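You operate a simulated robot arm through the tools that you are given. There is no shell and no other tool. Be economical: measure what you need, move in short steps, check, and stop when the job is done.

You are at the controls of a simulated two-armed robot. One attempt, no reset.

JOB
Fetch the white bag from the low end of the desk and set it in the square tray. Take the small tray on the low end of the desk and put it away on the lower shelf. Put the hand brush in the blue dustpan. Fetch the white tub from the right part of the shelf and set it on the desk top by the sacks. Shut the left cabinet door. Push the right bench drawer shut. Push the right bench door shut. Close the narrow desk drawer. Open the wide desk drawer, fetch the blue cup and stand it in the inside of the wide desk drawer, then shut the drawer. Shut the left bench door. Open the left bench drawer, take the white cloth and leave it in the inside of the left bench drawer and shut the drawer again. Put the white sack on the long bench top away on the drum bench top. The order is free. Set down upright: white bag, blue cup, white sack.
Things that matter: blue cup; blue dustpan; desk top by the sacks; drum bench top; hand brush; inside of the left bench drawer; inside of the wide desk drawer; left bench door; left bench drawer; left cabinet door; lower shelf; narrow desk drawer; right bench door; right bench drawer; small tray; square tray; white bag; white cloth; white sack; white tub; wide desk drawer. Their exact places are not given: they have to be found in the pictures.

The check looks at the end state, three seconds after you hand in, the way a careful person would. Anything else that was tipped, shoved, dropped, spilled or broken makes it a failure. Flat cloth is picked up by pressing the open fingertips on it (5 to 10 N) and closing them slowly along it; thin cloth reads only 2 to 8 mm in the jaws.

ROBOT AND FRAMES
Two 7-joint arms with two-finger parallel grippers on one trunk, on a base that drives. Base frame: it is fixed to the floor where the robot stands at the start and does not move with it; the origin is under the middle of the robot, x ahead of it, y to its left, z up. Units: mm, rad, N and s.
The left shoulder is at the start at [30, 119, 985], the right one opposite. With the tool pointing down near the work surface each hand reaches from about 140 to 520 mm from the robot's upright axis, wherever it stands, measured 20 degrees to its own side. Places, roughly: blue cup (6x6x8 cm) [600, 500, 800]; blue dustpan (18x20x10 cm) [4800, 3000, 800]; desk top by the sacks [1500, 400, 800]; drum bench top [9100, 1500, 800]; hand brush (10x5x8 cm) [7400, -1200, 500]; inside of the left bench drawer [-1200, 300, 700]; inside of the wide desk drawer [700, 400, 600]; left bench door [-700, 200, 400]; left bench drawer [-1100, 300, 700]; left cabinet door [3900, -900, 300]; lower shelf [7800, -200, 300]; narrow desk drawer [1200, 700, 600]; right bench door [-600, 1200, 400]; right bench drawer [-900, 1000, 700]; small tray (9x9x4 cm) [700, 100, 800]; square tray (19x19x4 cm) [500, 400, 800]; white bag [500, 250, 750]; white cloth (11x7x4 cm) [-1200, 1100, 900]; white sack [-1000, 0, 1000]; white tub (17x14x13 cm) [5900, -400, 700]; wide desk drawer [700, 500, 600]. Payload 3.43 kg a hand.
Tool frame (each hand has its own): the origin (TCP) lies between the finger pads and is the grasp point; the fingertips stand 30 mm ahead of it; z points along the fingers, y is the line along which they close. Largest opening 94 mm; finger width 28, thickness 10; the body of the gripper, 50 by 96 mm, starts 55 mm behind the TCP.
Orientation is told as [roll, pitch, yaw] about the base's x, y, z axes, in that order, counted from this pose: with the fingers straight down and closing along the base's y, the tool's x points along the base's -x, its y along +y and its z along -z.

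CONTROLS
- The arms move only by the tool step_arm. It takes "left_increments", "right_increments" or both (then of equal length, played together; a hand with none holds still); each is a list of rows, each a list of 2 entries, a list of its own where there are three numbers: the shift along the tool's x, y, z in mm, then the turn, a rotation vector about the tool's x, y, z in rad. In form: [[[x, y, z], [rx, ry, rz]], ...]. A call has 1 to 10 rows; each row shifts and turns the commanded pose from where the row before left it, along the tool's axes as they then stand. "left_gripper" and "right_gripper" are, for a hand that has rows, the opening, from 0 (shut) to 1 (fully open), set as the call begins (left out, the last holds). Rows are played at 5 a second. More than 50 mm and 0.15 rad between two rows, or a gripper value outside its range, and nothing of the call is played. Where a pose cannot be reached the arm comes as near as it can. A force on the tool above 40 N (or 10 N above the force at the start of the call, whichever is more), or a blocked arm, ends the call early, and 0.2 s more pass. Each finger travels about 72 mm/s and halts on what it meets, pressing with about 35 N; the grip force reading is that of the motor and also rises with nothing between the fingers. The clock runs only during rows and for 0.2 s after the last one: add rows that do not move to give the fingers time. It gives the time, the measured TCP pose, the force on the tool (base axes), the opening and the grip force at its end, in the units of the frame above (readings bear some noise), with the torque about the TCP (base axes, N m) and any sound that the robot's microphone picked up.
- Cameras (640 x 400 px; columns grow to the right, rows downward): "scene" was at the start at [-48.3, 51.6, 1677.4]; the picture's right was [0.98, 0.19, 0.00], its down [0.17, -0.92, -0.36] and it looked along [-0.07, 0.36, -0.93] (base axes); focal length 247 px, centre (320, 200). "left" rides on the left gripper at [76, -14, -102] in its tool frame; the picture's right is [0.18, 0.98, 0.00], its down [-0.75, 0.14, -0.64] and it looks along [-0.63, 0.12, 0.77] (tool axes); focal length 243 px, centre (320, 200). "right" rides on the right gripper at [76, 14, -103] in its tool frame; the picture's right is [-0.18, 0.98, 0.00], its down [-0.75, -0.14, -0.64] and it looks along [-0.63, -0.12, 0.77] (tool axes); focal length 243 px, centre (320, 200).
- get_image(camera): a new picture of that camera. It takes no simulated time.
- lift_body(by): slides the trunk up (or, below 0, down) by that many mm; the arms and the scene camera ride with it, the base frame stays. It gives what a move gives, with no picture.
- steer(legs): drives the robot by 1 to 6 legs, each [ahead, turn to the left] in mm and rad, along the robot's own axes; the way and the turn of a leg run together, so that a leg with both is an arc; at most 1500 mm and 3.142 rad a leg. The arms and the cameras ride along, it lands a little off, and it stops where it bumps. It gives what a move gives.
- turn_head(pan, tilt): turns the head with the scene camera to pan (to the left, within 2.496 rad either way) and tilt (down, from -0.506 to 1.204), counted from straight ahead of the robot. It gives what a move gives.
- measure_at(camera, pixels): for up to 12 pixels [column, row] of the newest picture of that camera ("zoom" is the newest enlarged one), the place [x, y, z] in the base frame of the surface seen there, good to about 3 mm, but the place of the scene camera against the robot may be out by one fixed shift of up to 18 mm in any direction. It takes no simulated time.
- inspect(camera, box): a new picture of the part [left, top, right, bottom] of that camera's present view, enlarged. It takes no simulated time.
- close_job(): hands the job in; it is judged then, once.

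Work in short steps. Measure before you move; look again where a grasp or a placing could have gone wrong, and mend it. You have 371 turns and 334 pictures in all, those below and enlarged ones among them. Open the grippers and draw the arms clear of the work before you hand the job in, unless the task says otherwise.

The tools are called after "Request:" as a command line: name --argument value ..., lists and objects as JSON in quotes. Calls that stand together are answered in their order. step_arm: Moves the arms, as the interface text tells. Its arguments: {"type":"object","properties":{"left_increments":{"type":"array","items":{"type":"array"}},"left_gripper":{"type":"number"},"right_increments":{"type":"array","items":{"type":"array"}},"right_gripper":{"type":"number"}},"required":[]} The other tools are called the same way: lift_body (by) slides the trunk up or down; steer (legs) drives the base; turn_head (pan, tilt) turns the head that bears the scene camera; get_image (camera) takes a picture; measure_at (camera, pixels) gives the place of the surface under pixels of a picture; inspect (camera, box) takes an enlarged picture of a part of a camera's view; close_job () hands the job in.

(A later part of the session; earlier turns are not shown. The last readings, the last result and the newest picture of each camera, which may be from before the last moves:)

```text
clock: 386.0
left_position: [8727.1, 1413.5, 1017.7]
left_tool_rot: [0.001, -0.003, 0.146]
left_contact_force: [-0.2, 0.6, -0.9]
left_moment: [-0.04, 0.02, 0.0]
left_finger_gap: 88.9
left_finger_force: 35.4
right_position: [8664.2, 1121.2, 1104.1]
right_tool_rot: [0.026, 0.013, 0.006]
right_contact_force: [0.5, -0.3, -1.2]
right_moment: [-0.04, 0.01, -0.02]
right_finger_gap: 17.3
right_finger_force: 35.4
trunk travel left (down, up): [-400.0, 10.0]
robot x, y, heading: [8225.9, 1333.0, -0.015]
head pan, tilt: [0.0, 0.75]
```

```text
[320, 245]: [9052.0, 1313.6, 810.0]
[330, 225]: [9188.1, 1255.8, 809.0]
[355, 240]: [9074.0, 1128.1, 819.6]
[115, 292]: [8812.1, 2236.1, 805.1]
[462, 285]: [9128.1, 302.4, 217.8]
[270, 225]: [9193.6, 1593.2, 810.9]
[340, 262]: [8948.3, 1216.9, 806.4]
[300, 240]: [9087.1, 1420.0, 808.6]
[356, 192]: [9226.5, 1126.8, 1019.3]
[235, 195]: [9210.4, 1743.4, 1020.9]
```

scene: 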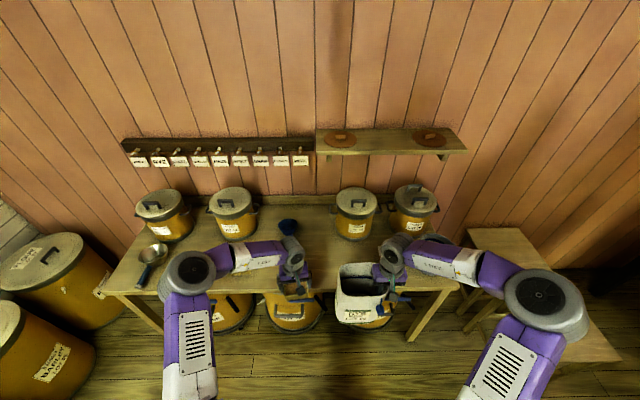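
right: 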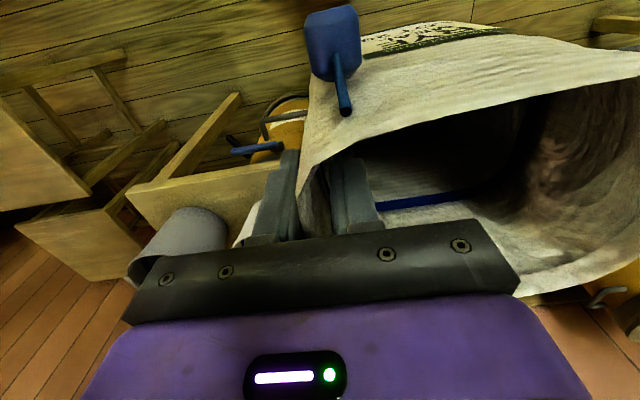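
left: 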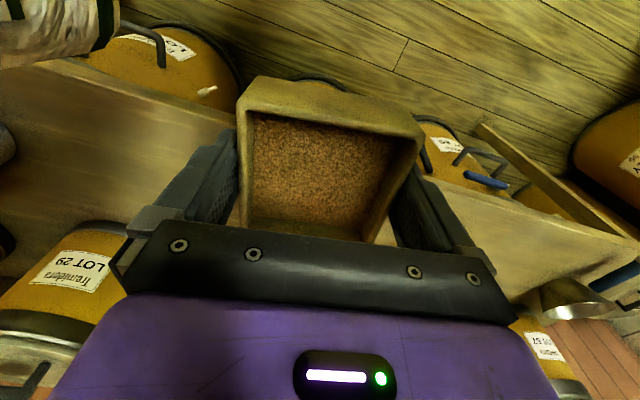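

Measure the gray/white tubs in right view and look for the little brown brush in left view.

Request:
measure_at --camera "right" --pixels '[[180, 220], [215, 215], [250, 215], [242, 240], [160, 180], [260, 180]]'

Request:
measure_at --camera "left" --pixels '[[60, 130], [150, 120], [20, 160], [90, 180], [150, 180], [200, 110], [520, 220], [5, 240]]'

```text
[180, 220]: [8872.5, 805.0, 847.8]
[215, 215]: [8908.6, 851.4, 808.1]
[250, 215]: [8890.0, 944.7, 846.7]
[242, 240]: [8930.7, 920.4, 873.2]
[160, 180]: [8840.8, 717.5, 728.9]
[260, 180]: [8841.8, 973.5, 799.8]
```

```text
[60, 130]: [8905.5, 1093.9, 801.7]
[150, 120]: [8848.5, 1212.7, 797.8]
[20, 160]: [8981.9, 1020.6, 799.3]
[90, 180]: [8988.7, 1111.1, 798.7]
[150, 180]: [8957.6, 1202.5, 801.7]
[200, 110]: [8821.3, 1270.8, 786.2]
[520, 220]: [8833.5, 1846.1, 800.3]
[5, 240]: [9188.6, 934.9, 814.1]
```

Clear spot around (8925,1160), top z 799. Drive ahead 260 and shift the sack 27 mm right.

Request:
steer --legs '[[0, 0.013], [260, 0]]'

Request:
step_arm --right_increments '[[[0, -15, 0], [0, 0, 0]], [[0, -15, 0], [0, 0, 0]], [[0, 0, 20], [0, 0, 0]], [[0, 0, 20], [0, 0, 0]], [[0, 0, 20], [0, 0, 0]], [[0, 0, 15], [0, 0, 0]]]'

Request:
get_image --camera "left"

Request:
get_image --camera "right"

```text
clock: 388.2
left_position: [8987.5, 1420.3, 1019.0]
left_tool_rot: [-0.001, -0.004, 0.161]
left_contact_force: [0.1, -0.7, -1.7]
left_moment: [0.01, -0.04, 0.04]
left_finger_gap: 88.9
left_finger_force: 34.4
right_position: [8928.5, 1127.7, 1104.3]
right_tool_rot: [0.027, 0.011, 0.018]
right_contact_force: [0.0, 0.4, -0.8]
right_moment: [-0.06, 0.03, -0.03]
right_finger_gap: 17.3
right_finger_force: 34.9
trunk travel left (down, up): [-400.0, 10.0]
robot x, y, heading: [8489.4, 1331.4, -0.003]
head pan, tilt: [0.0, 0.75]
```

```text
clock: 389.6
left_position: [8987.4, 1420.7, 1018.5]
left_tool_rot: [0.0, -0.001, 0.161]
left_contact_force: [-0.3, -0.1, -0.6]
left_moment: [-0.03, -0.03, 0.01]
left_finger_gap: 88.5
left_finger_force: 34.8
right_position: [8927.9, 1099.9, 1027.8]
right_tool_rot: [0.027, 0.011, 0.02]
right_contact_force: [-0.5, -0.3, -1.2]
right_moment: [-0.05, 0.03, 0.0]
right_finger_gap: 17.5
right_finger_force: 34.7
trunk travel left (down, up): [-400.0, 10.0]
robot x, y, heading: [8490.9, 1332.2, 0.002]
head pan, tilt: [0.0, 0.75]
```

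```text
206 pictures are left
```

left: 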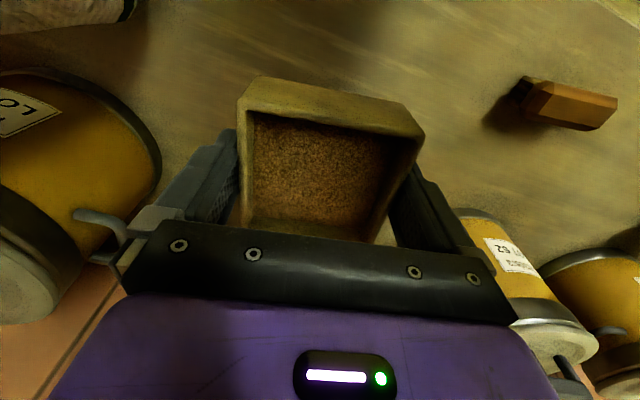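

```text
205 pictures are left
```

right: 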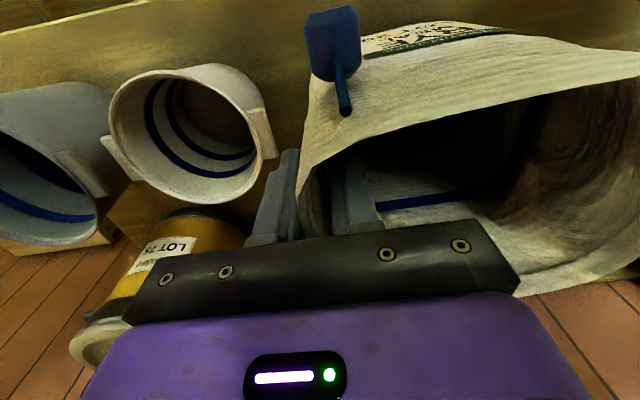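

Check the white tub's nearest edge.

Request:
measure_at --camera "right" --pixels '[[272, 150], [262, 130], [240, 75], [255, 190], [265, 155]]'

```text
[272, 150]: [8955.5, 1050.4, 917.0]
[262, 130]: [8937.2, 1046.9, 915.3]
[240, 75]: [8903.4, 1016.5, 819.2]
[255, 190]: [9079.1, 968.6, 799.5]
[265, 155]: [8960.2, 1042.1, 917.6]
```

Tub edge at y≈1050, so shift the sack 25 mm away and lower.

Request:
step_arm --right_increments '[[[0, 12, 0], [0, 0, 0]], [[0, 13, 0], [0, 0, 0]], [[0, 0, 12], [0, 0, 0]], [[0, 0, 8], [0, 0, 0]], [[0, 0, 4], [0, 0, 0]], [[0, 0, 3], [0, 0, 0]]]'

Request:
step_arm --right_increments '[[[0, 0, 2], [0, 0, 0]], [[0, 0, 2], [0, 0, 0]]]'

```text
clock: 391.0
left_position: [8987.3, 1420.0, 1017.2]
left_tool_rot: [0.003, -0.002, 0.161]
left_contact_force: [1.2, 0.2, -0.4]
left_moment: [0.02, 0.0, -0.04]
left_finger_gap: 88.9
left_finger_force: 35.1
right_position: [8927.4, 1125.0, 1002.2]
right_tool_rot: [0.025, 0.01, 0.019]
right_contact_force: [-0.5, -0.3, -0.6]
right_moment: [-0.06, -0.01, 0.01]
right_finger_gap: 17.3
right_finger_force: 34.5
trunk travel left (down, up): [-400.0, 10.0]
robot x, y, heading: [8488.7, 1330.5, -0.0]
head pan, tilt: [0.0, 0.75]
```

```text
clock: 391.6
left_position: [8986.8, 1420.1, 1018.6]
left_tool_rot: [-0.001, -0.001, 0.161]
left_contact_force: [-0.7, 0.9, -1.4]
left_moment: [-0.01, 0.01, 0.0]
left_finger_gap: 89.0
left_finger_force: 34.9
right_position: [8927.3, 1125.8, 998.0]
right_tool_rot: [0.026, 0.011, 0.02]
right_contact_force: [-0.1, 0.4, -1.7]
right_moment: [-0.07, 0.04, 0.0]
right_finger_gap: 17.4
right_finger_force: 34.7
trunk travel left (down, up): [-400.0, 10.0]
robot x, y, heading: [8487.5, 1332.5, 0.0]
head pan, tilt: [0.0, 0.75]
```

No contact yet; continue in 2 mm steps.

Request:
step_arm --right_increments '[[[0, 0, 2], [0, 0, 0]], [[0, 0, 2], [0, 0, 0]], [[0, 0, 1], [0, 0, 0]]]'

Request:
get_image --camera "scene"

```text
clock: 392.4
left_position: [8986.9, 1421.6, 1018.8]
left_tool_rot: [0.0, -0.003, 0.16]
left_contact_force: [1.6, 0.5, -1.1]
left_moment: [0.0, 0.01, 0.0]
left_finger_gap: 88.6
left_finger_force: 35.2
right_position: [8927.4, 1127.4, 994.9]
right_tool_rot: [0.026, 0.004, 0.019]
right_contact_force: [2.1, -1.8, 27.9]
right_moment: [-0.24, -0.26, -0.12]
right_finger_gap: 17.6
right_finger_force: 34.9
trunk travel left (down, up): [-400.0, 10.0]
robot x, y, heading: [8487.3, 1327.2, -0.002]
head pan, tilt: [0.0, 0.75]
```

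```text
204 pictures are left
```

scene: 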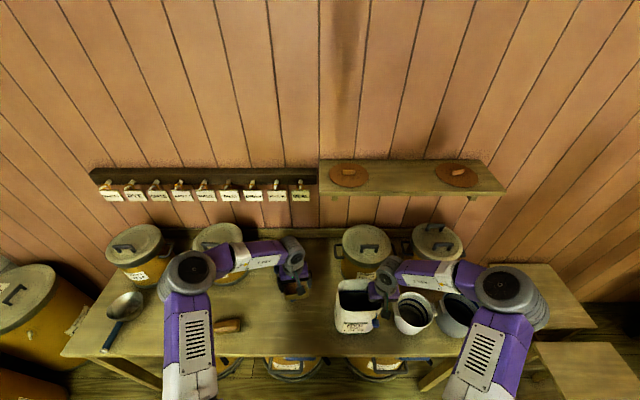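

Contact. Ease up 2 mm, open partly, and rise.

Request:
step_arm --right_increments '[[[0, 0, -2], [0, 0, 0]], [[0, 0, 0], [0, 0, 0]]]'

Request:
step_arm --right_increments '[[[0, 0, 0], [0, 0, 0]], [[0, 0, 0], [0, 0, 0]], [[0, 0, -15], [0, 0, 0]], [[0, 0, -25], [0, 0, 0]], [[0, 0, -35], [0, 0, 0]], [[0, 0, -35], [0, 0, 0]]]' --right_gripper 0.5

Request:
get_image --camera "right"

Request:
get_image --camera "scene"

```text
clock: 393.0
left_position: [8986.9, 1419.6, 1018.3]
left_tool_rot: [0.001, -0.003, 0.162]
left_contact_force: [-0.5, -0.1, -0.7]
left_moment: [0.02, 0.0, 0.02]
left_finger_gap: 88.9
left_finger_force: 35.4
right_position: [8926.4, 1126.6, 995.8]
right_tool_rot: [0.025, 0.013, 0.019]
right_contact_force: [4.7, -0.9, 11.2]
right_moment: [-0.16, -0.92, -0.01]
right_finger_gap: 17.3
right_finger_force: 35.1
trunk travel left (down, up): [-400.0, 10.0]
robot x, y, heading: [8488.5, 1330.8, -0.002]
head pan, tilt: [0.0, 0.75]
```

```text
clock: 394.4
left_position: [8987.3, 1420.0, 1019.2]
left_tool_rot: [0.0, -0.002, 0.161]
left_contact_force: [-0.6, -0.3, -1.4]
left_moment: [0.0, -0.01, 0.01]
left_finger_gap: 88.9
left_finger_force: 34.7
right_position: [8928.9, 1122.5, 1105.7]
right_tool_rot: [0.025, 0.011, 0.02]
right_contact_force: [-0.4, 0.1, 0.5]
right_moment: [-0.01, -0.03, 0.0]
right_finger_gap: 47.1
right_finger_force: 0.3
trunk travel left (down, up): [-400.0, 10.0]
robot x, y, heading: [8486.9, 1329.3, 0.0]
head pan, tilt: [0.0, 0.75]
```

```text
203 pictures are left
```

right: 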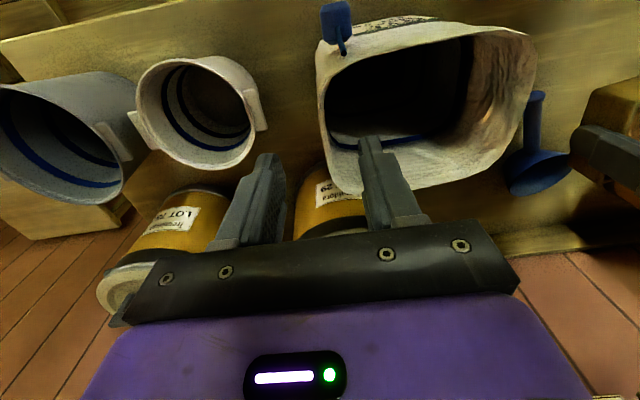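

```text
202 pictures are left
```

scene: 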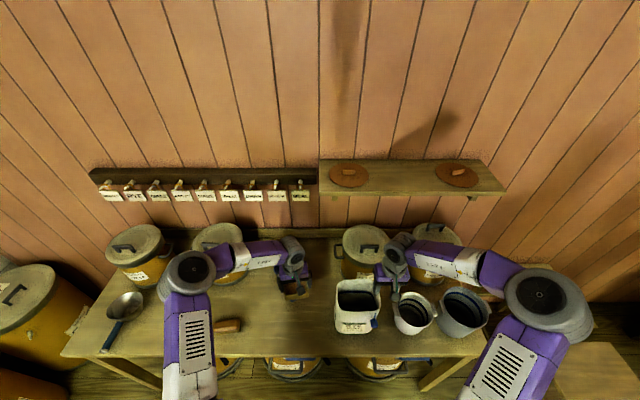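

Sack stands upright. Now for the small tray on the low shelf I need to know my wrist's height: measure points on the left wrist and forearm.

Request:
measure_at --camera "scene" --pixels '[[290, 240], [287, 255], [265, 247], [240, 258], [215, 263], [190, 265], [295, 270], [190, 300], [196, 340]]'

```text
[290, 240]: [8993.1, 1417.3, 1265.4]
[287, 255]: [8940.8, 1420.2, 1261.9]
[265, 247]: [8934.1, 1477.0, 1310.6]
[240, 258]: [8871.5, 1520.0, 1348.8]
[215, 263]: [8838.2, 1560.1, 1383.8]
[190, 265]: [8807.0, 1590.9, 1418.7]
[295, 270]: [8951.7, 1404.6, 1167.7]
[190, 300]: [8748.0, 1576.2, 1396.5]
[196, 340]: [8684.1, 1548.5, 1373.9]
```

Wrist needs ~250–300 mm above the TCP, so placing under the shelf needs a re-grasp with a horizontal hand. Back off and drive round to the shelf table to see it.

Request:
steer --legs '[[-280, 0], [0, -2.83], [1350, 0], [0, 1.45], [850, 0], [0, 1.2]]'

Request:
turn_head --pan 0.0 --tilt 0.7

Request:
get_image --camera "scene"

```text
clock: 420.1
left_position: [7529.7, 87.6, 1017.6]
left_tool_rot: [0.0, 0.0, -0.057]
left_contact_force: [-0.5, 0.2, -1.4]
left_moment: [-0.05, 0.0, 0.0]
left_finger_gap: 89.0
left_finger_force: 35.2
right_position: [7408.6, -191.1, 1105.2]
right_tool_rot: [0.028, 0.011, -0.198]
right_contact_force: [-0.4, -0.1, -0.5]
right_moment: [0.01, 0.04, 0.02]
right_finger_gap: 46.9
right_finger_force: 0.1
trunk travel left (down, up): [-400.0, 10.0]
robot x, y, heading: [7022.3, 106.5, -0.217]
head pan, tilt: [0.0, 0.75]
```

```text
clock: 420.8
left_position: [7530.1, 86.5, 1018.8]
left_tool_rot: [0.001, -0.002, -0.058]
left_contact_force: [0.7, 0.4, -0.5]
left_moment: [-0.02, -0.01, 0.02]
left_finger_gap: 88.7
left_finger_force: 35.5
right_position: [7407.7, -191.0, 1105.8]
right_tool_rot: [0.025, 0.013, -0.197]
right_contact_force: [-0.3, -0.6, -0.2]
right_moment: [0.01, 0.01, 0.01]
right_finger_gap: 46.8
right_finger_force: 0.0
trunk travel left (down, up): [-400.0, 10.0]
robot x, y, heading: [7018.2, 110.2, -0.214]
head pan, tilt: [0.0, 0.7]
```

```text
201 pictures are left
```

scene: 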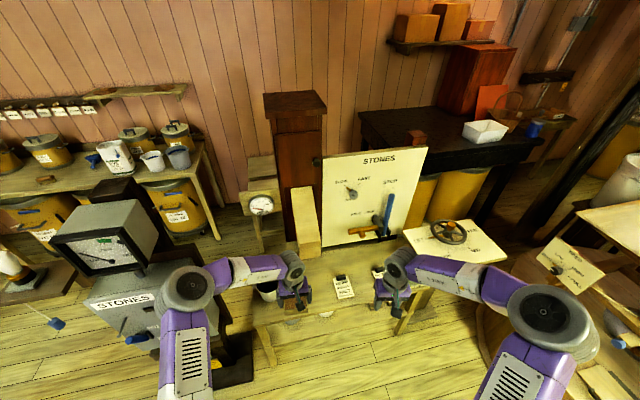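

Look via both hand cameras at the table.

Request:
get_image --camera "left"

Request:
get_image --camera "right"

Request:
measure_at --camera "right" --pixels '[[320, 150], [400, 60], [500, 100], [450, 150]]'

```text
200 pictures are left
```

left: 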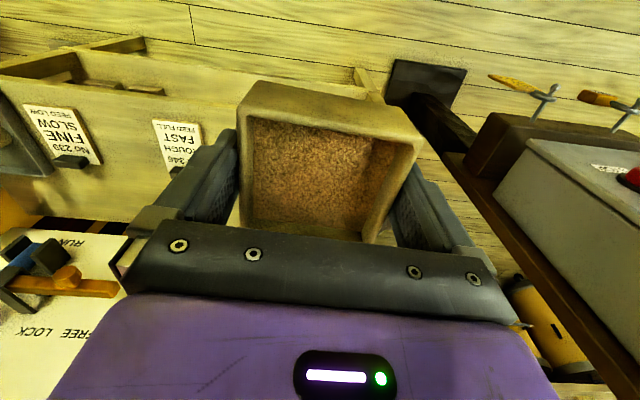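

```text
199 pictures are left
```

right: 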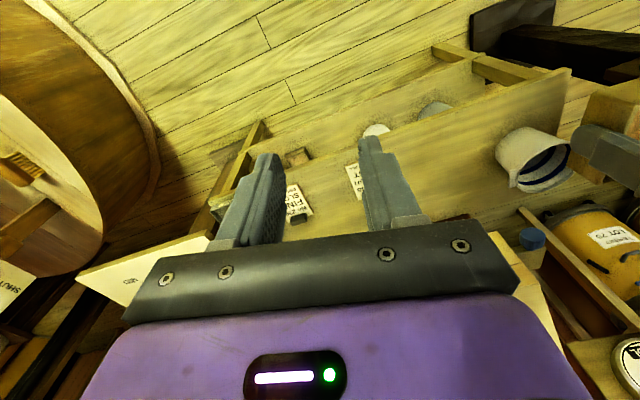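

```text
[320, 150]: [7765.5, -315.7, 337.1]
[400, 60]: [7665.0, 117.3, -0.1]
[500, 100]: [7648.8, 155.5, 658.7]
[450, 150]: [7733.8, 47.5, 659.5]
```

Top is z≈660, shelf z≈337. Measure edges and free areas.

Request:
measure_at --camera "right" --pixels '[[560, 78], [480, 112], [400, 145], [420, 100], [370, 110], [340, 120], [430, 85], [300, 150], [265, 135], [380, 125], [530, 130], [355, 180]]'

Request:
measure_at --camera "left" --pixels '[[30, 75], [120, 85], [200, 95], [120, 150], [150, 195], [60, 135], [180, 130], [100, 60], [220, 110], [70, 200]]'

Request:
inspect --camera "right" --box '[200, 30, 620, 260]'

```text
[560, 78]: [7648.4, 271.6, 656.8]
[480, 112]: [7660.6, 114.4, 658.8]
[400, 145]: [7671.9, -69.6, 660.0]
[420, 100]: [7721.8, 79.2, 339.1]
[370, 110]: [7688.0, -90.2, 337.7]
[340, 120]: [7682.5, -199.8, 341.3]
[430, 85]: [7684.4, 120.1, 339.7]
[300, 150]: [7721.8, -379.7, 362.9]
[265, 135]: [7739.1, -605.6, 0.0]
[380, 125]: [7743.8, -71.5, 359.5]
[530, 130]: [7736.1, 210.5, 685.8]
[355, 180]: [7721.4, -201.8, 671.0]
```

```text
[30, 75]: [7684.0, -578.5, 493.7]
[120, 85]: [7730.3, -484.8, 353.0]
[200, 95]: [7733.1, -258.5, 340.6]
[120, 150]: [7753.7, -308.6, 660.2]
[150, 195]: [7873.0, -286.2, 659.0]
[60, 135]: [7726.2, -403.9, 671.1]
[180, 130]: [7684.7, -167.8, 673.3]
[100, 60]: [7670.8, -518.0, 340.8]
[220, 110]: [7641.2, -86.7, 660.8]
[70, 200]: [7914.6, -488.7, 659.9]
```

```text
1.52 times, centred on (410, 145) of right
```

zoom: 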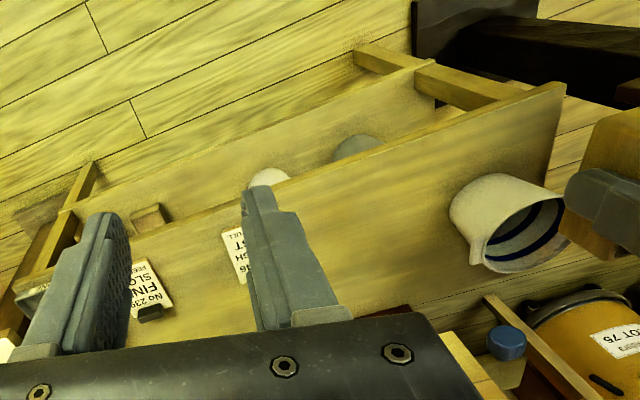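

Free on the top at about (7690,20); free shelf spot near y≈−170. Move to (7190,−65) heading 0.

Request:
steer --legs '[[0, -0.58], [243, 0], [0, 0.795]]'

Request:
step_arm --left_increments '[[[0, 0, 0], [0, 0, 0.08]], [[0, 0, 0], [0, 0, 0.08]], [[0, 0, 0], [0, 0, 0]]]'

Request:
get_image --camera "left"

Request:
get_image --camera "right"

```text
clock: 426.2
left_position: [7692.3, 29.0, 1017.8]
left_tool_rot: [0.002, 0.001, 0.167]
left_contact_force: [-0.7, 1.3, -0.8]
left_moment: [-0.06, 0.03, -0.01]
left_finger_gap: 88.8
left_finger_force: 35.3
right_position: [7635.7, -269.6, 1105.0]
right_tool_rot: [0.025, 0.011, 0.025]
right_contact_force: [0.1, 0.0, 0.2]
right_moment: [-0.02, 0.0, 0.0]
right_finger_gap: 46.7
right_finger_force: 0.0
trunk travel left (down, up): [-400.0, 10.0]
robot x, y, heading: [7193.6, -64.2, 0.005]
head pan, tilt: [0.0, 0.7]
```

```text
clock: 427.0
left_position: [7691.2, 28.3, 1018.3]
left_tool_rot: [0.003, -0.001, 0.005]
left_contact_force: [-0.7, -0.2, -1.5]
left_moment: [0.03, 0.02, 0.01]
left_finger_gap: 89.1
left_finger_force: 34.8
right_position: [7635.4, -269.1, 1105.0]
right_tool_rot: [0.026, 0.012, 0.025]
right_contact_force: [0.7, -0.8, 0.2]
right_moment: [0.03, 0.0, -0.01]
right_finger_gap: 47.1
right_finger_force: 0.1
trunk travel left (down, up): [-400.0, 10.0]
robot x, y, heading: [7193.3, -64.5, 0.004]
head pan, tilt: [0.0, 0.7]
```

```text
197 pictures are left
```

left: 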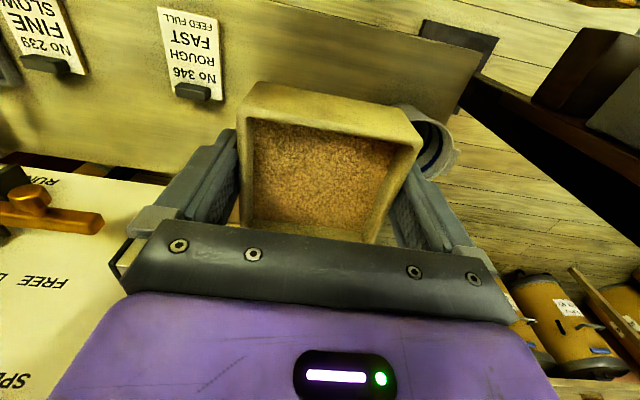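

```text
196 pictures are left
```

right: 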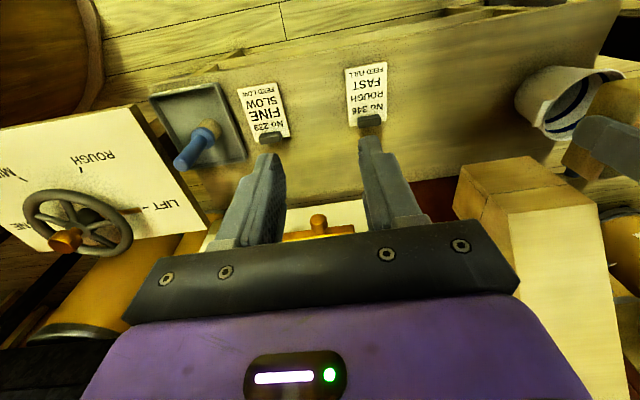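

Measure front edge, card and tub near the spot.

Request:
measure_at --camera "right" --pixels '[[500, 22], [440, 35], [460, 30], [385, 70], [388, 120], [522, 95], [545, 130], [450, 100], [470, 60], [330, 45]]'

```text
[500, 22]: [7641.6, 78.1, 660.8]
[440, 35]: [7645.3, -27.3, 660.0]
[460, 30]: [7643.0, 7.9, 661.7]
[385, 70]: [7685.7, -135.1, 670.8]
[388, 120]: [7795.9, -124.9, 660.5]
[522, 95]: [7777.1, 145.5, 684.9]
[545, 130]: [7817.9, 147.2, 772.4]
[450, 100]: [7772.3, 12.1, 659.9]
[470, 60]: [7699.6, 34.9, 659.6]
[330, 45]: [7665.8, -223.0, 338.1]
```

Spot is clear. Lower the trunk 250 then the arm the rest.

Request:
lift_body --by -250

Request:
step_arm --left_increments '[[[0, 0, 25], [0, 0, 0]], [[0, 0, 20], [0, 0, 0]], [[0, 0, 12], [0, 0, 0]], [[0, 0, 5], [0, 0, 0]], [[0, 0, 3], [0, 0, 0]]]'

```text
clock: 429.6
left_position: [7691.1, 27.5, 769.8]
left_tool_rot: [0.003, -0.002, 0.005]
left_contact_force: [0.0, -0.3, -2.3]
left_moment: [-0.01, 0.01, 0.01]
left_finger_gap: 89.0
left_finger_force: 34.9
right_position: [7634.8, -269.0, 854.4]
right_tool_rot: [0.026, 0.011, 0.025]
right_contact_force: [-0.1, 0.1, -0.2]
right_moment: [-0.01, 0.01, 0.01]
right_finger_gap: 46.8
right_finger_force: 0.0
trunk travel left (down, up): [-150.0, 260.0]
robot x, y, heading: [7192.2, -66.3, 0.006]
head pan, tilt: [0.0, 0.7]
```

```text
clock: 430.8
left_position: [7692.4, 30.0, 703.9]
left_tool_rot: [0.0, -0.004, 0.006]
left_contact_force: [-0.3, -1.2, -1.0]
left_moment: [-0.03, 0.0, 0.01]
left_finger_gap: 88.9
left_finger_force: 35.0
right_position: [7635.9, -269.2, 855.4]
right_tool_rot: [0.026, 0.012, 0.025]
right_contact_force: [0.2, 0.3, -0.2]
right_moment: [0.0, 0.01, -0.04]
right_finger_gap: 47.1
right_finger_force: 0.0
trunk travel left (down, up): [-150.0, 260.0]
robot x, y, heading: [7195.9, -59.4, 0.004]
head pan, tilt: [0.0, 0.7]
```

Request:
step_arm --left_increments '[[[0, 0, 2.5], [0, 0, 0]], [[0, 0, 2], [0, 0, 0]], [[0, 0, 1.5], [0, 0, 0]]]'

```text
clock: 431.6
left_position: [7692.1, 29.1, 699.3]
left_tool_rot: [-0.001, -0.003, 0.006]
left_contact_force: [-1.4, 2.6, 14.7]
left_moment: [-0.09, 0.52, -0.04]
left_finger_gap: 88.8
left_finger_force: 34.8
right_position: [7633.7, -270.4, 855.1]
right_tool_rot: [0.026, 0.011, 0.023]
right_contact_force: [0.5, -0.2, 0.2]
right_moment: [0.03, 0.0, -0.02]
right_finger_gap: 47.0
right_finger_force: 0.2
trunk travel left (down, up): [-150.0, 260.0]
robot x, y, heading: [7190.6, -62.2, 0.001]
head pan, tilt: [0.0, 0.7]
```

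Contact. Open, rise, retract to x≈7607 and pitch the left hand horizontal.

Request:
step_arm --left_increments '[[[0, 0, 0], [0, 0, 0]], [[0, 0, 0], [0, 0, 0]], [[0, 0, -25], [0, 0, 0]], [[0, 0, -40], [0, 0, 0]], [[0, 0, -45], [0, 0, 0]], [[45, 0, 0], [0, 0, 0]], [[40, 0, 0], [0, 0, 0]]]' --left_gripper 1

Request:
step_arm --left_increments '[[[0, 0, 0], [0, -0.143, 0]], [[0, 0, 0], [0, -0.143, 0]], [[0, 0, 0], [0, -0.143, 0]], [[0, 0, 0], [0, -0.143, 0]], [[0, 0, 0], [0, -0.143, 0]], [[0, 0, 0], [0, -0.143, 0]], [[0, 0, 0], [0, -0.143, 0]], [[0, 0, 0], [0, -0.143, 0]], [[0, 0, 0], [0, -0.143, 0]], [[0, 0, 0], [0, -0.143, 0]]]'

Request:
get_image --camera "scene"

```text
clock: 433.2
left_position: [7606.5, 29.4, 807.9]
left_tool_rot: [0.0, -0.003, 0.004]
left_contact_force: [-0.2, 0.7, -0.2]
left_moment: [-0.02, 0.02, -0.02]
left_finger_gap: 94.2
left_finger_force: 0.1
right_position: [7634.1, -269.7, 855.1]
right_tool_rot: [0.027, 0.011, 0.022]
right_contact_force: [-0.2, 0.0, 0.6]
right_moment: [-0.02, -0.03, 0.01]
right_finger_gap: 47.0
right_finger_force: 0.1
trunk travel left (down, up): [-150.0, 260.0]
robot x, y, heading: [7194.2, -63.2, 0.004]
head pan, tilt: [0.0, 0.7]
```

```text
clock: 435.4
left_position: [7605.7, 27.6, 807.7]
left_tool_rot: [0.007, -1.433, -0.001]
left_contact_force: [0.3, -0.1, -0.6]
left_moment: [0.0, -0.05, -0.01]
left_finger_gap: 94.1
left_finger_force: 0.1
right_position: [7634.0, -269.6, 854.6]
right_tool_rot: [0.029, 0.012, 0.024]
right_contact_force: [-1.2, 0.2, -0.7]
right_moment: [0.03, -0.01, 0.01]
right_finger_gap: 47.2
right_finger_force: 0.1
trunk travel left (down, up): [-150.0, 260.0]
robot x, y, heading: [7194.3, -61.3, 0.001]
head pan, tilt: [0.0, 0.7]
```

```text
195 pictures are left
```

scene: 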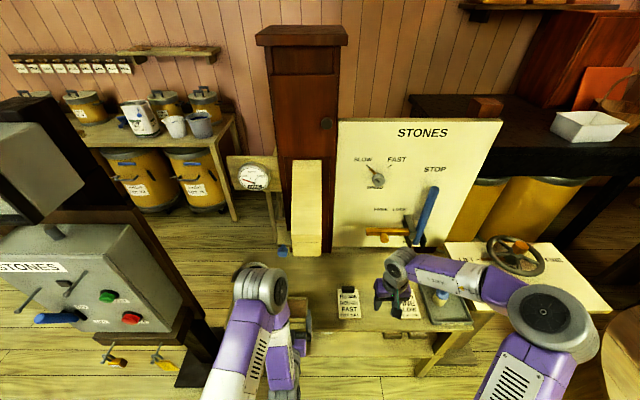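

Lower the hand to grip height (z≈684) in front of the tray.

Request:
step_arm --left_increments '[[[30.7, 0, 4.2], [0, 0, 0]], [[30.7, 0, 4.2], [0, 0, 0]], [[30.7, 0, 4.2], [0, 0, 0]], [[30.7, 0, 4.2], [0, 0, 0]], [[0, 0, 0], [0, 0, 0]]]'

Request:
get_image --camera "left"

Request:
inspect --camera "scene" --box '[220, 240, 380, 400]'

```text
clock: 436.6
left_position: [7606.9, 27.8, 681.9]
left_tool_rot: [0.007, -1.43, -0.002]
left_contact_force: [0.1, -0.5, -0.4]
left_moment: [0.04, 0.03, -0.01]
left_finger_gap: 94.0
left_finger_force: 0.0
right_position: [7634.5, -269.3, 855.6]
right_tool_rot: [0.027, 0.011, 0.025]
right_contact_force: [-0.2, 0.1, 0.3]
right_moment: [0.03, -0.03, -0.01]
right_finger_gap: 47.2
right_finger_force: 0.2
trunk travel left (down, up): [-150.0, 260.0]
robot x, y, heading: [7192.5, -61.5, 0.008]
head pan, tilt: [0.0, 0.7]
```

```text
194 pictures are left
```

left: 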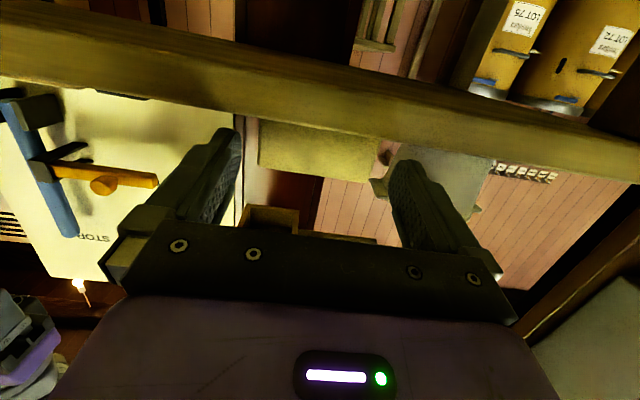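

```text
2.50 times, centred on (300, 320) of scene
```

zoom: 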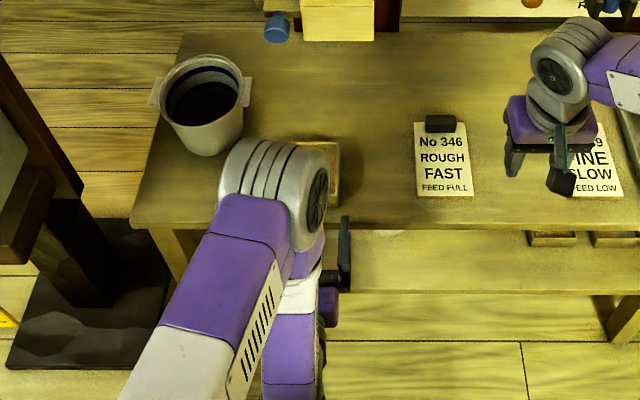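

The tray's front face is visible; measure its two side edges.

Request:
measure_at --camera "left" --pixels '[[262, 140], [262, 165], [375, 165], [372, 180], [385, 150], [320, 140], [320, 165]]'

```text
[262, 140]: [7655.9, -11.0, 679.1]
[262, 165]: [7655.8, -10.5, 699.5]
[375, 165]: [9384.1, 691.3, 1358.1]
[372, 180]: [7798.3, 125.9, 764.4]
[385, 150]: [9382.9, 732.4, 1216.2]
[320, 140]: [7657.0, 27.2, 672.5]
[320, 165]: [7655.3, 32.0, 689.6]
```

Request:
inspect --camera "left" --box '[220, 100, 440, 250]'

Request:
measure_at --camera "left" --pixels '[[350, 150], [360, 150], [365, 145], [370, 150], [368, 160], [372, 140], [255, 150], [259, 150]]'

```text
2.67 times, centred on (330, 175) of left
```

zoom: 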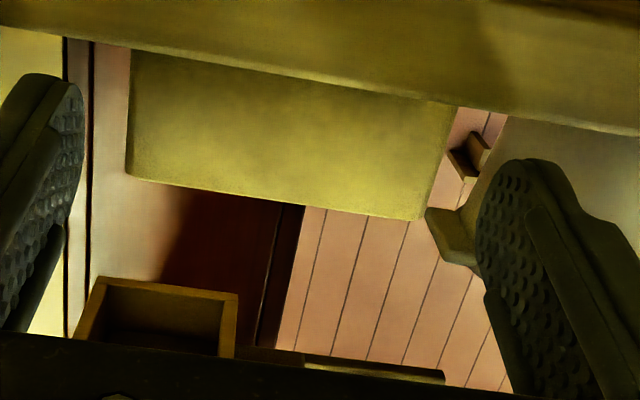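

```text
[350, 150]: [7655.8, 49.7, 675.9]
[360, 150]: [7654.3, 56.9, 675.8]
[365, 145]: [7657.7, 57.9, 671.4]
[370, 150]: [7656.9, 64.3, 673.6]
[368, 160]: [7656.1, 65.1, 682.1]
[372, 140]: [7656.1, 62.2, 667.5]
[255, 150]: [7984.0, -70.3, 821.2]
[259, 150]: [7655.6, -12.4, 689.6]
```

Aligned (centre y 28.3). Advance 68 mm to straddle the tray.

Request:
step_arm --left_increments '[[[-2.3, 0, 16.8], [0, 0, 0]], [[-2.3, 0, 16.8], [0, 0, 0]], [[-2.3, 0, 16.8], [0, 0, 0]], [[-2.3, 0, 16.8], [0, 0, 0]], [[0, 0, 0], [0, 0, 0]]]'

Request:
get_image --camera "left"

```text
clock: 437.8
left_position: [7675.4, 27.7, 682.7]
left_tool_rot: [0.01, -1.432, -0.005]
left_contact_force: [0.1, -1.3, -0.4]
left_moment: [0.02, 0.05, -0.03]
left_finger_gap: 94.0
left_finger_force: 0.0
right_position: [7634.8, -269.2, 854.8]
right_tool_rot: [0.026, 0.013, 0.024]
right_contact_force: [-0.5, -0.3, -0.4]
right_moment: [0.02, 0.02, 0.01]
right_finger_gap: 47.0
right_finger_force: 0.1
trunk travel left (down, up): [-150.0, 260.0]
robot x, y, heading: [7192.6, -63.1, 0.011]
head pan, tilt: [0.0, 0.7]
```

```text
191 pictures are left
```

left: 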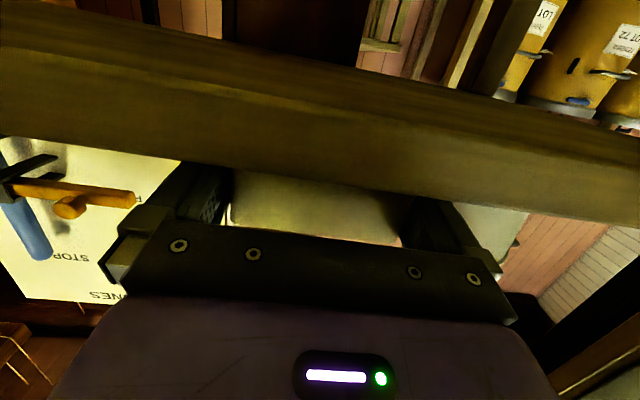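

Straddled with no contact. Close and lift slightly.

Request:
step_arm --left_increments '[[[0, 0, 0], [0, 0, 0]], [[0, 0, 0], [0, 0, 0]], [[0, 0, 0], [0, 0, 0]], [[0, 0, 0], [0, 0, 0]]]' --left_gripper 0

Request:
step_arm --left_increments '[[[-4, 0, -0.6], [0, 0, 0]], [[-8, 0, -1.1], [0, 0, 0]], [[-12, 0, -1.7], [0, 0, 0]], [[-16, 0, -2.2], [0, 0, 0]], [[-20, 0, -2.8], [0, 0, 0]]]'

Request:
inspect --camera "scene" --box '[220, 240, 380, 400]'

```text
clock: 438.8
left_position: [7675.4, 27.7, 682.6]
left_tool_rot: [0.009, -1.431, 0.0]
left_contact_force: [0.9, -0.1, 0.7]
left_moment: [0.06, -0.02, -0.01]
left_finger_gap: 89.3
left_finger_force: 34.7
right_position: [7635.1, -269.2, 855.8]
right_tool_rot: [0.027, 0.012, 0.025]
right_contact_force: [0.7, 1.2, 0.3]
right_moment: [-0.01, 0.01, 0.0]
right_finger_gap: 46.9
right_finger_force: 0.1
trunk travel left (down, up): [-150.0, 260.0]
robot x, y, heading: [7191.0, -61.7, 0.002]
head pan, tilt: [0.0, 0.7]
```

```text
clock: 440.0
left_position: [7674.1, 28.4, 743.1]
left_tool_rot: [0.01, -1.43, -0.003]
left_contact_force: [-0.2, -0.4, -0.9]
left_moment: [0.01, 0.02, -0.05]
left_finger_gap: 89.1
left_finger_force: 35.0
right_position: [7634.8, -270.6, 855.2]
right_tool_rot: [0.025, 0.012, 0.025]
right_contact_force: [-0.4, 0.5, -0.8]
right_moment: [0.04, -0.02, -0.02]
right_finger_gap: 47.2
right_finger_force: 0.1
trunk travel left (down, up): [-150.0, 260.0]
robot x, y, heading: [7192.7, -61.8, 0.007]
head pan, tilt: [0.0, 0.7]
```

```text
2.50 times, centred on (300, 320) of scene
```

zoom: 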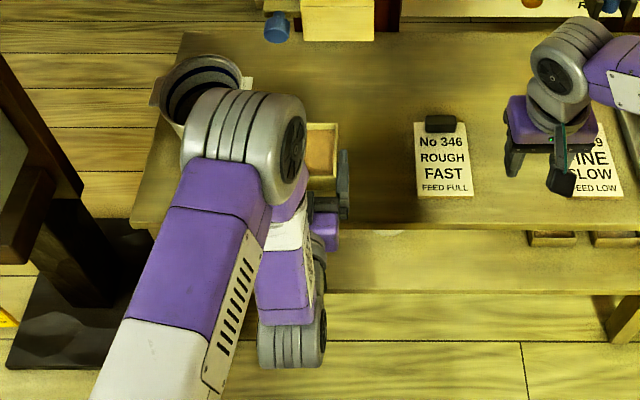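

Tray is held by the horizontal hand. Measure objects on the shelf, lift the right hand.

Request:
measure_at --camera "scene" --pixels '[[392, 335], [384, 334], [400, 336], [417, 335], [340, 335], [325, 335], [326, 345], [360, 340], [380, 340], [326, 330]]'

Request:
step_arm --right_increments '[[[0, 0, -40], [0, 0, 0]], [[0, 0, -40], [0, 0, 0]], [[0, 0, -40], [0, 0, 0]], [[0, 0, -40], [0, 0, 0]], [[20, 0, -30], [0, 0, 0]]]'

Request:
steer --legs '[[-190, 0]]'

Request:
get_image --camera "scene"

```text
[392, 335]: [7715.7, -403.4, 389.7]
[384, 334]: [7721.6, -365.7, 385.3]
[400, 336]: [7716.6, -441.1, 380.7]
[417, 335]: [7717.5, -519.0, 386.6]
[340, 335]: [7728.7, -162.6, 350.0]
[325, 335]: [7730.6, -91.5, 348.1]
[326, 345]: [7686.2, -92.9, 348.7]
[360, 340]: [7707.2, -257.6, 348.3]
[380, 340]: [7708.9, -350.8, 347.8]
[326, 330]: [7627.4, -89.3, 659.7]
```

```text
clock: 441.2
left_position: [7672.6, 29.5, 743.9]
left_tool_rot: [0.005, -1.43, 0.0]
left_contact_force: [-0.3, -0.2, -1.6]
left_moment: [0.01, 0.02, -0.02]
left_finger_gap: 88.8
left_finger_force: 34.7
right_position: [7616.7, -276.7, 1046.2]
right_tool_rot: [0.026, 0.013, 0.025]
right_contact_force: [0.5, 0.6, 0.0]
right_moment: [-0.01, -0.02, 0.0]
right_finger_gap: 47.1
right_finger_force: 0.1
trunk travel left (down, up): [-150.0, 260.0]
robot x, y, heading: [7195.0, -63.4, -0.001]
head pan, tilt: [0.0, 0.7]
```

```text
clock: 442.7
left_position: [7485.0, 28.3, 744.4]
left_tool_rot: [0.008, -1.431, -0.004]
left_contact_force: [0.0, 0.2, -1.1]
left_moment: [0.0, 0.02, 0.0]
left_finger_gap: 88.8
left_finger_force: 34.5
right_position: [7428.0, -278.7, 1045.8]
right_tool_rot: [0.027, 0.01, 0.023]
right_contact_force: [-0.1, -0.9, 0.2]
right_moment: [0.03, 0.02, -0.02]
right_finger_gap: 47.1
right_finger_force: 0.0
trunk travel left (down, up): [-150.0, 260.0]
robot x, y, heading: [7006.4, -62.2, 0.003]
head pan, tilt: [0.0, 0.7]
```

```text
189 pictures are left
```

scene: 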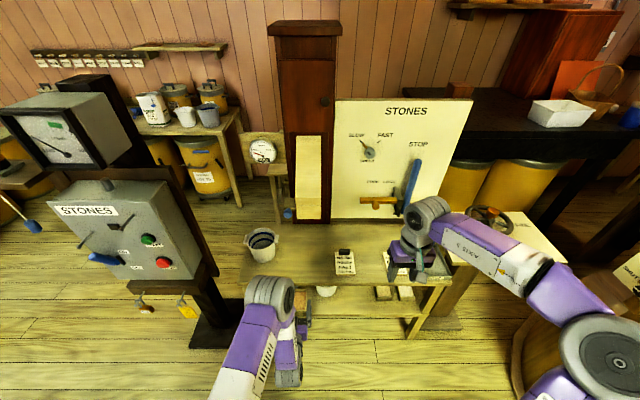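

Zoom on the shelf and measure the tub on it and its front edge.

Request:
inspect --camera "scene" --box '[280, 260, 460, 350]'

Request:
measure_at --camera "scene" --pixels '[[326, 292], [336, 292], [316, 296], [350, 300], [350, 305], [350, 310], [350, 314], [378, 292], [350, 285], [370, 310]]'

```text
3.56 times, centred on (370, 305) of scene
```

zoom: 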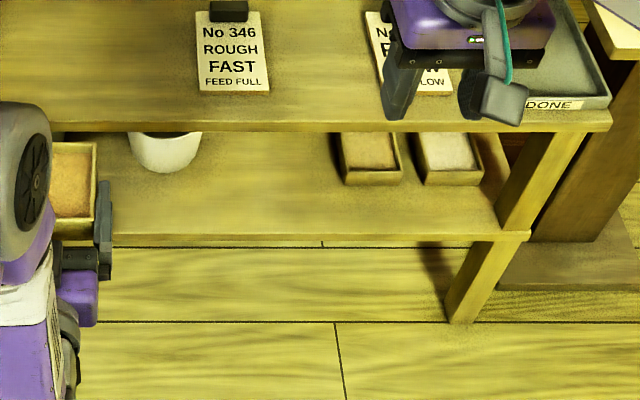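

```text
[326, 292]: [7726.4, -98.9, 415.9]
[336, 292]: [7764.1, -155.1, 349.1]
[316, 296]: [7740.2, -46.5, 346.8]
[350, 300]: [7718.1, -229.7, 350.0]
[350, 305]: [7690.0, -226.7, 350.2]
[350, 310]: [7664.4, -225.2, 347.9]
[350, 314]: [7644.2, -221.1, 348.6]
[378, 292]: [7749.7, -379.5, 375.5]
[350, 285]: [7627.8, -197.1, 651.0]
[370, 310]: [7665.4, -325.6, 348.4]
```

Free shelf spot: y≈−245, x≈7705. Check the round casing's boundary before turning.

Request:
measure_at --camera "scene" --pixels '[[520, 370], [515, 340], [540, 300], [590, 300], [620, 250], [450, 380], [500, 390]]'

```text
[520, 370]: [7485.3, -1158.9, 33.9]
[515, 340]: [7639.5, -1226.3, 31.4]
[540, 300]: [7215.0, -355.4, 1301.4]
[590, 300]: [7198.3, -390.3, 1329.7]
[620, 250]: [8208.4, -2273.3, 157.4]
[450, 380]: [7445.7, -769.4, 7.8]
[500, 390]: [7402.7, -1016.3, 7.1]
```

Casing starts beyond y≈−1100, so the turn is safe. Move to y≈−336.

Request:
steer --legs '[[0, -1.571], [274, 0], [0, 1.571]]'

Request:
lift_body --by -150

Request:
step_arm --left_increments '[[[30, 0, 4.2], [0, 0, 0]], [[30, 0, 4.2], [0, 0, 0]], [[30, 0, 4.2], [0, 0, 0]], [[30, 0, 4.2], [0, 0, 0]], [[30, 0, 4.2], [0, 0, 0]], [[30, 0, 4.2], [0, 0, 0]], [[20, 0, 2.8], [0, 0, 0]], [[0, 0, 0], [0, 0, 0]]]'

Request:
get_image --camera "left"

Request:
get_image --camera "scene"

```text
clock: 452.3
left_position: [7487.6, -251.5, 743.0]
left_tool_rot: [0.003, -1.429, -0.004]
left_contact_force: [-0.1, -0.3, -0.7]
left_moment: [0.0, 0.03, 0.03]
left_finger_gap: 88.9
left_finger_force: 35.5
right_position: [7431.9, -556.2, 1045.8]
right_tool_rot: [0.026, 0.014, 0.02]
right_contact_force: [0.2, 0.4, -0.3]
right_moment: [0.0, 0.02, -0.01]
right_finger_gap: 46.8
right_finger_force: 0.1
trunk travel left (down, up): [-150.0, 260.0]
robot x, y, heading: [7005.7, -341.9, 0.003]
head pan, tilt: [0.0, 0.7]
```

```text
clock: 454.0
left_position: [7489.3, -251.1, 593.4]
left_tool_rot: [0.005, -1.43, -0.004]
left_contact_force: [0.2, 0.6, -1.8]
left_moment: [0.02, 0.02, 0.0]
left_finger_gap: 88.9
left_finger_force: 35.0
right_position: [7432.0, -556.3, 895.8]
right_tool_rot: [0.025, 0.012, 0.022]
right_contact_force: [-0.6, -0.3, -0.2]
right_moment: [0.04, -0.01, -0.01]
right_finger_gap: 46.9
right_finger_force: 0.0
trunk travel left (down, up): [0.0, 410.0]
robot x, y, heading: [7009.4, -343.2, -0.001]
head pan, tilt: [0.0, 0.7]
```

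```text
clock: 455.8
left_position: [7487.4, -250.5, 391.0]
left_tool_rot: [0.01, -1.427, -0.005]
left_contact_force: [0.7, -0.4, -1.3]
left_moment: [-0.01, 0.04, 0.0]
left_finger_gap: 88.8
left_finger_force: 35.3
right_position: [7432.8, -556.6, 895.5]
right_tool_rot: [0.027, 0.012, 0.021]
right_contact_force: [0.3, -0.7, 0.0]
right_moment: [-0.01, 0.0, 0.0]
right_finger_gap: 46.8
right_finger_force: 0.2
trunk travel left (down, up): [0.0, 410.0]
robot x, y, heading: [7007.9, -338.0, 0.002]
head pan, tilt: [0.0, 0.7]
```

```text
187 pictures are left
```

left: 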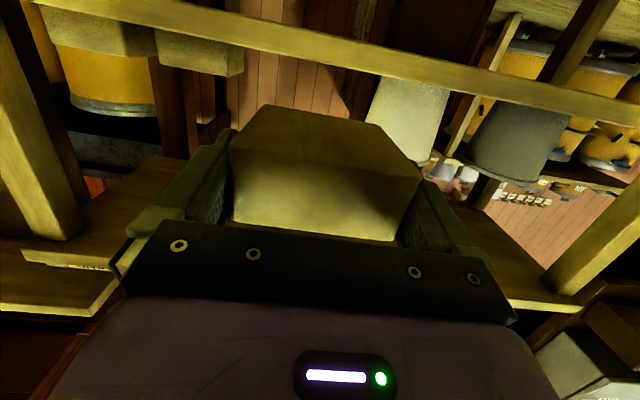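

```text
186 pictures are left
```

scene: 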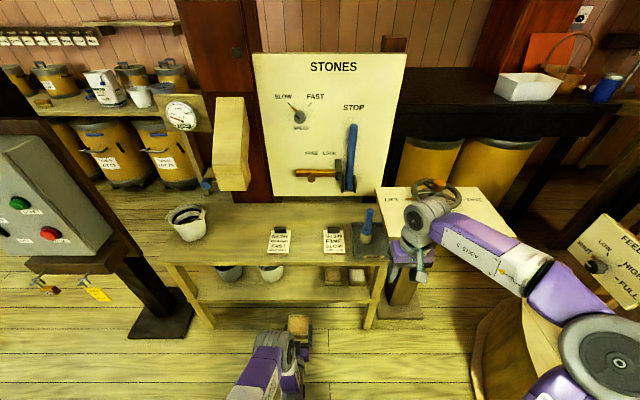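

Measure the shelf's front edge from the left camera and pull the right hand back and up.

Request:
measure_at --camera "left" --pixels '[[300, 40], [300, 60], [150, 20], [400, 75], [400, 90], [330, 55], [420, 120], [200, 60]]'

Request:
step_arm --right_increments '[[[30, 0, -30], [0, 0, 0]], [[30, 0, -30], [0, 0, 0]], [[0, 0, -30], [0, 0, 0]]]'

```text
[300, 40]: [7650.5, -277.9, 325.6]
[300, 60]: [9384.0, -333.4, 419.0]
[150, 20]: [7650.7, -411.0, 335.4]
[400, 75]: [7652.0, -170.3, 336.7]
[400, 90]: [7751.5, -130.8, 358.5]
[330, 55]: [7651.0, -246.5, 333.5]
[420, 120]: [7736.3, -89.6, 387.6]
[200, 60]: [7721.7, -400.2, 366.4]
```

```text
clock: 456.6
left_position: [7487.9, -250.8, 390.4]
left_tool_rot: [0.008, -1.43, -0.004]
left_contact_force: [1.0, 0.0, -1.9]
left_moment: [-0.01, 0.03, 0.01]
left_finger_gap: 89.1
left_finger_force: 35.5
right_position: [7370.9, -558.9, 986.0]
right_tool_rot: [0.026, 0.013, 0.023]
right_contact_force: [0.0, 0.3, 0.1]
right_moment: [0.04, -0.03, -0.03]
right_finger_gap: 47.2
right_finger_force: 0.0
trunk travel left (down, up): [0.0, 410.0]
robot x, y, heading: [7009.1, -343.7, 0.001]
head pan, tilt: [0.0, 0.7]
```

Shelf front x=7651, top 338. Drive ahead 194 to bring the tray over the shelf.

Request:
steer --legs '[[194, 0]]'

Request:
get_image --camera "scene"

Request:
inspect --camera "scene" --box '[180, 240, 420, 400]'

```text
clock: 458.2
left_position: [7679.8, -249.1, 389.3]
left_tool_rot: [0.005, -1.429, -0.002]
left_contact_force: [0.1, 0.0, -2.2]
left_moment: [0.0, 0.01, 0.03]
left_finger_gap: 88.8
left_finger_force: 35.2
right_position: [7565.3, -557.0, 984.9]
right_tool_rot: [0.026, 0.012, 0.023]
right_contact_force: [-0.3, 0.7, -0.5]
right_moment: [0.04, 0.01, -0.01]
right_finger_gap: 46.8
right_finger_force: 0.1
trunk travel left (down, up): [0.0, 410.0]
robot x, y, heading: [7198.4, -341.1, 0.005]
head pan, tilt: [0.0, 0.7]
```

```text
185 pictures are left
```

scene: 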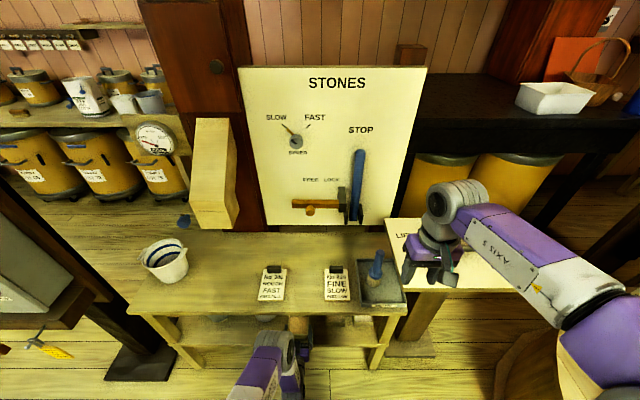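

```text
2.50 times, centred on (300, 320) of scene
```

zoom: 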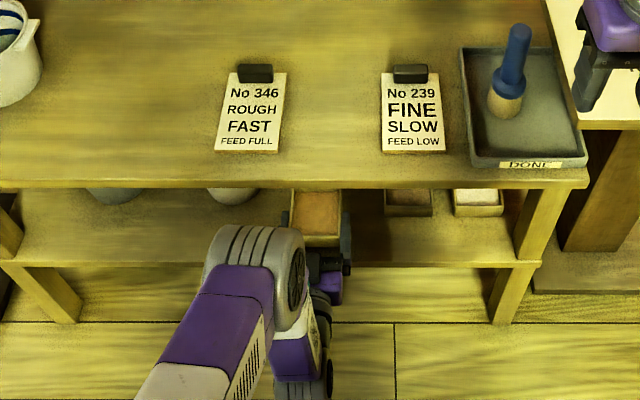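

Tray is over the free spot. Lower it.

Request:
step_arm --left_increments '[[[10, 0, 1.4], [0, 0, 0]], [[8, 0, 1.1], [0, 0, 0]], [[4, 0, 0.5], [0, 0, 0]], [[2, 0, 0.3], [0, 0, 0]]]'

Request:
step_arm --left_increments '[[[2, 0, 0.3], [0, 0, 0]], [[1.5, 0, 0.2], [0, 0, 0]], [[1, 0, 0.1], [0, 0, 0]]]'

```text
clock: 459.2
left_position: [7681.4, -250.0, 372.2]
left_tool_rot: [0.008, -1.432, -0.006]
left_contact_force: [-0.1, 1.2, -2.2]
left_moment: [-0.01, 0.02, 0.02]
left_finger_gap: 88.7
left_finger_force: 34.9
left hand out of reach, approached as far as the arm can: row 3
right_position: [7566.1, -559.0, 985.7]
right_tool_rot: [0.026, 0.013, 0.022]
right_contact_force: [-0.6, 0.1, 0.0]
right_moment: [0.01, -0.04, 0.01]
right_finger_gap: 47.0
right_finger_force: 0.0
trunk travel left (down, up): [0.0, 410.0]
robot x, y, heading: [7201.4, -340.8, 0.007]
head pan, tilt: [0.0, 0.7]
```

```text
clock: 460.0
left_position: [7682.3, -247.8, 371.6]
left_tool_rot: [0.011, -1.432, -0.008]
left_contact_force: [-0.2, -0.5, -0.6]
left_moment: [-0.02, 0.03, -0.01]
left_finger_gap: 88.6
left_finger_force: 35.0
left hand out of reach, approached as far as the arm can: row 1
right_position: [7565.3, -557.5, 984.1]
right_tool_rot: [0.028, 0.011, 0.025]
right_contact_force: [0.0, 0.3, 0.1]
right_moment: [0.03, 0.01, 0.0]
right_finger_gap: 47.0
right_finger_force: 0.1
trunk travel left (down, up): [0.0, 410.0]
robot x, y, heading: [7202.3, -340.4, 0.004]
head pan, tilt: [0.0, 0.7]
```

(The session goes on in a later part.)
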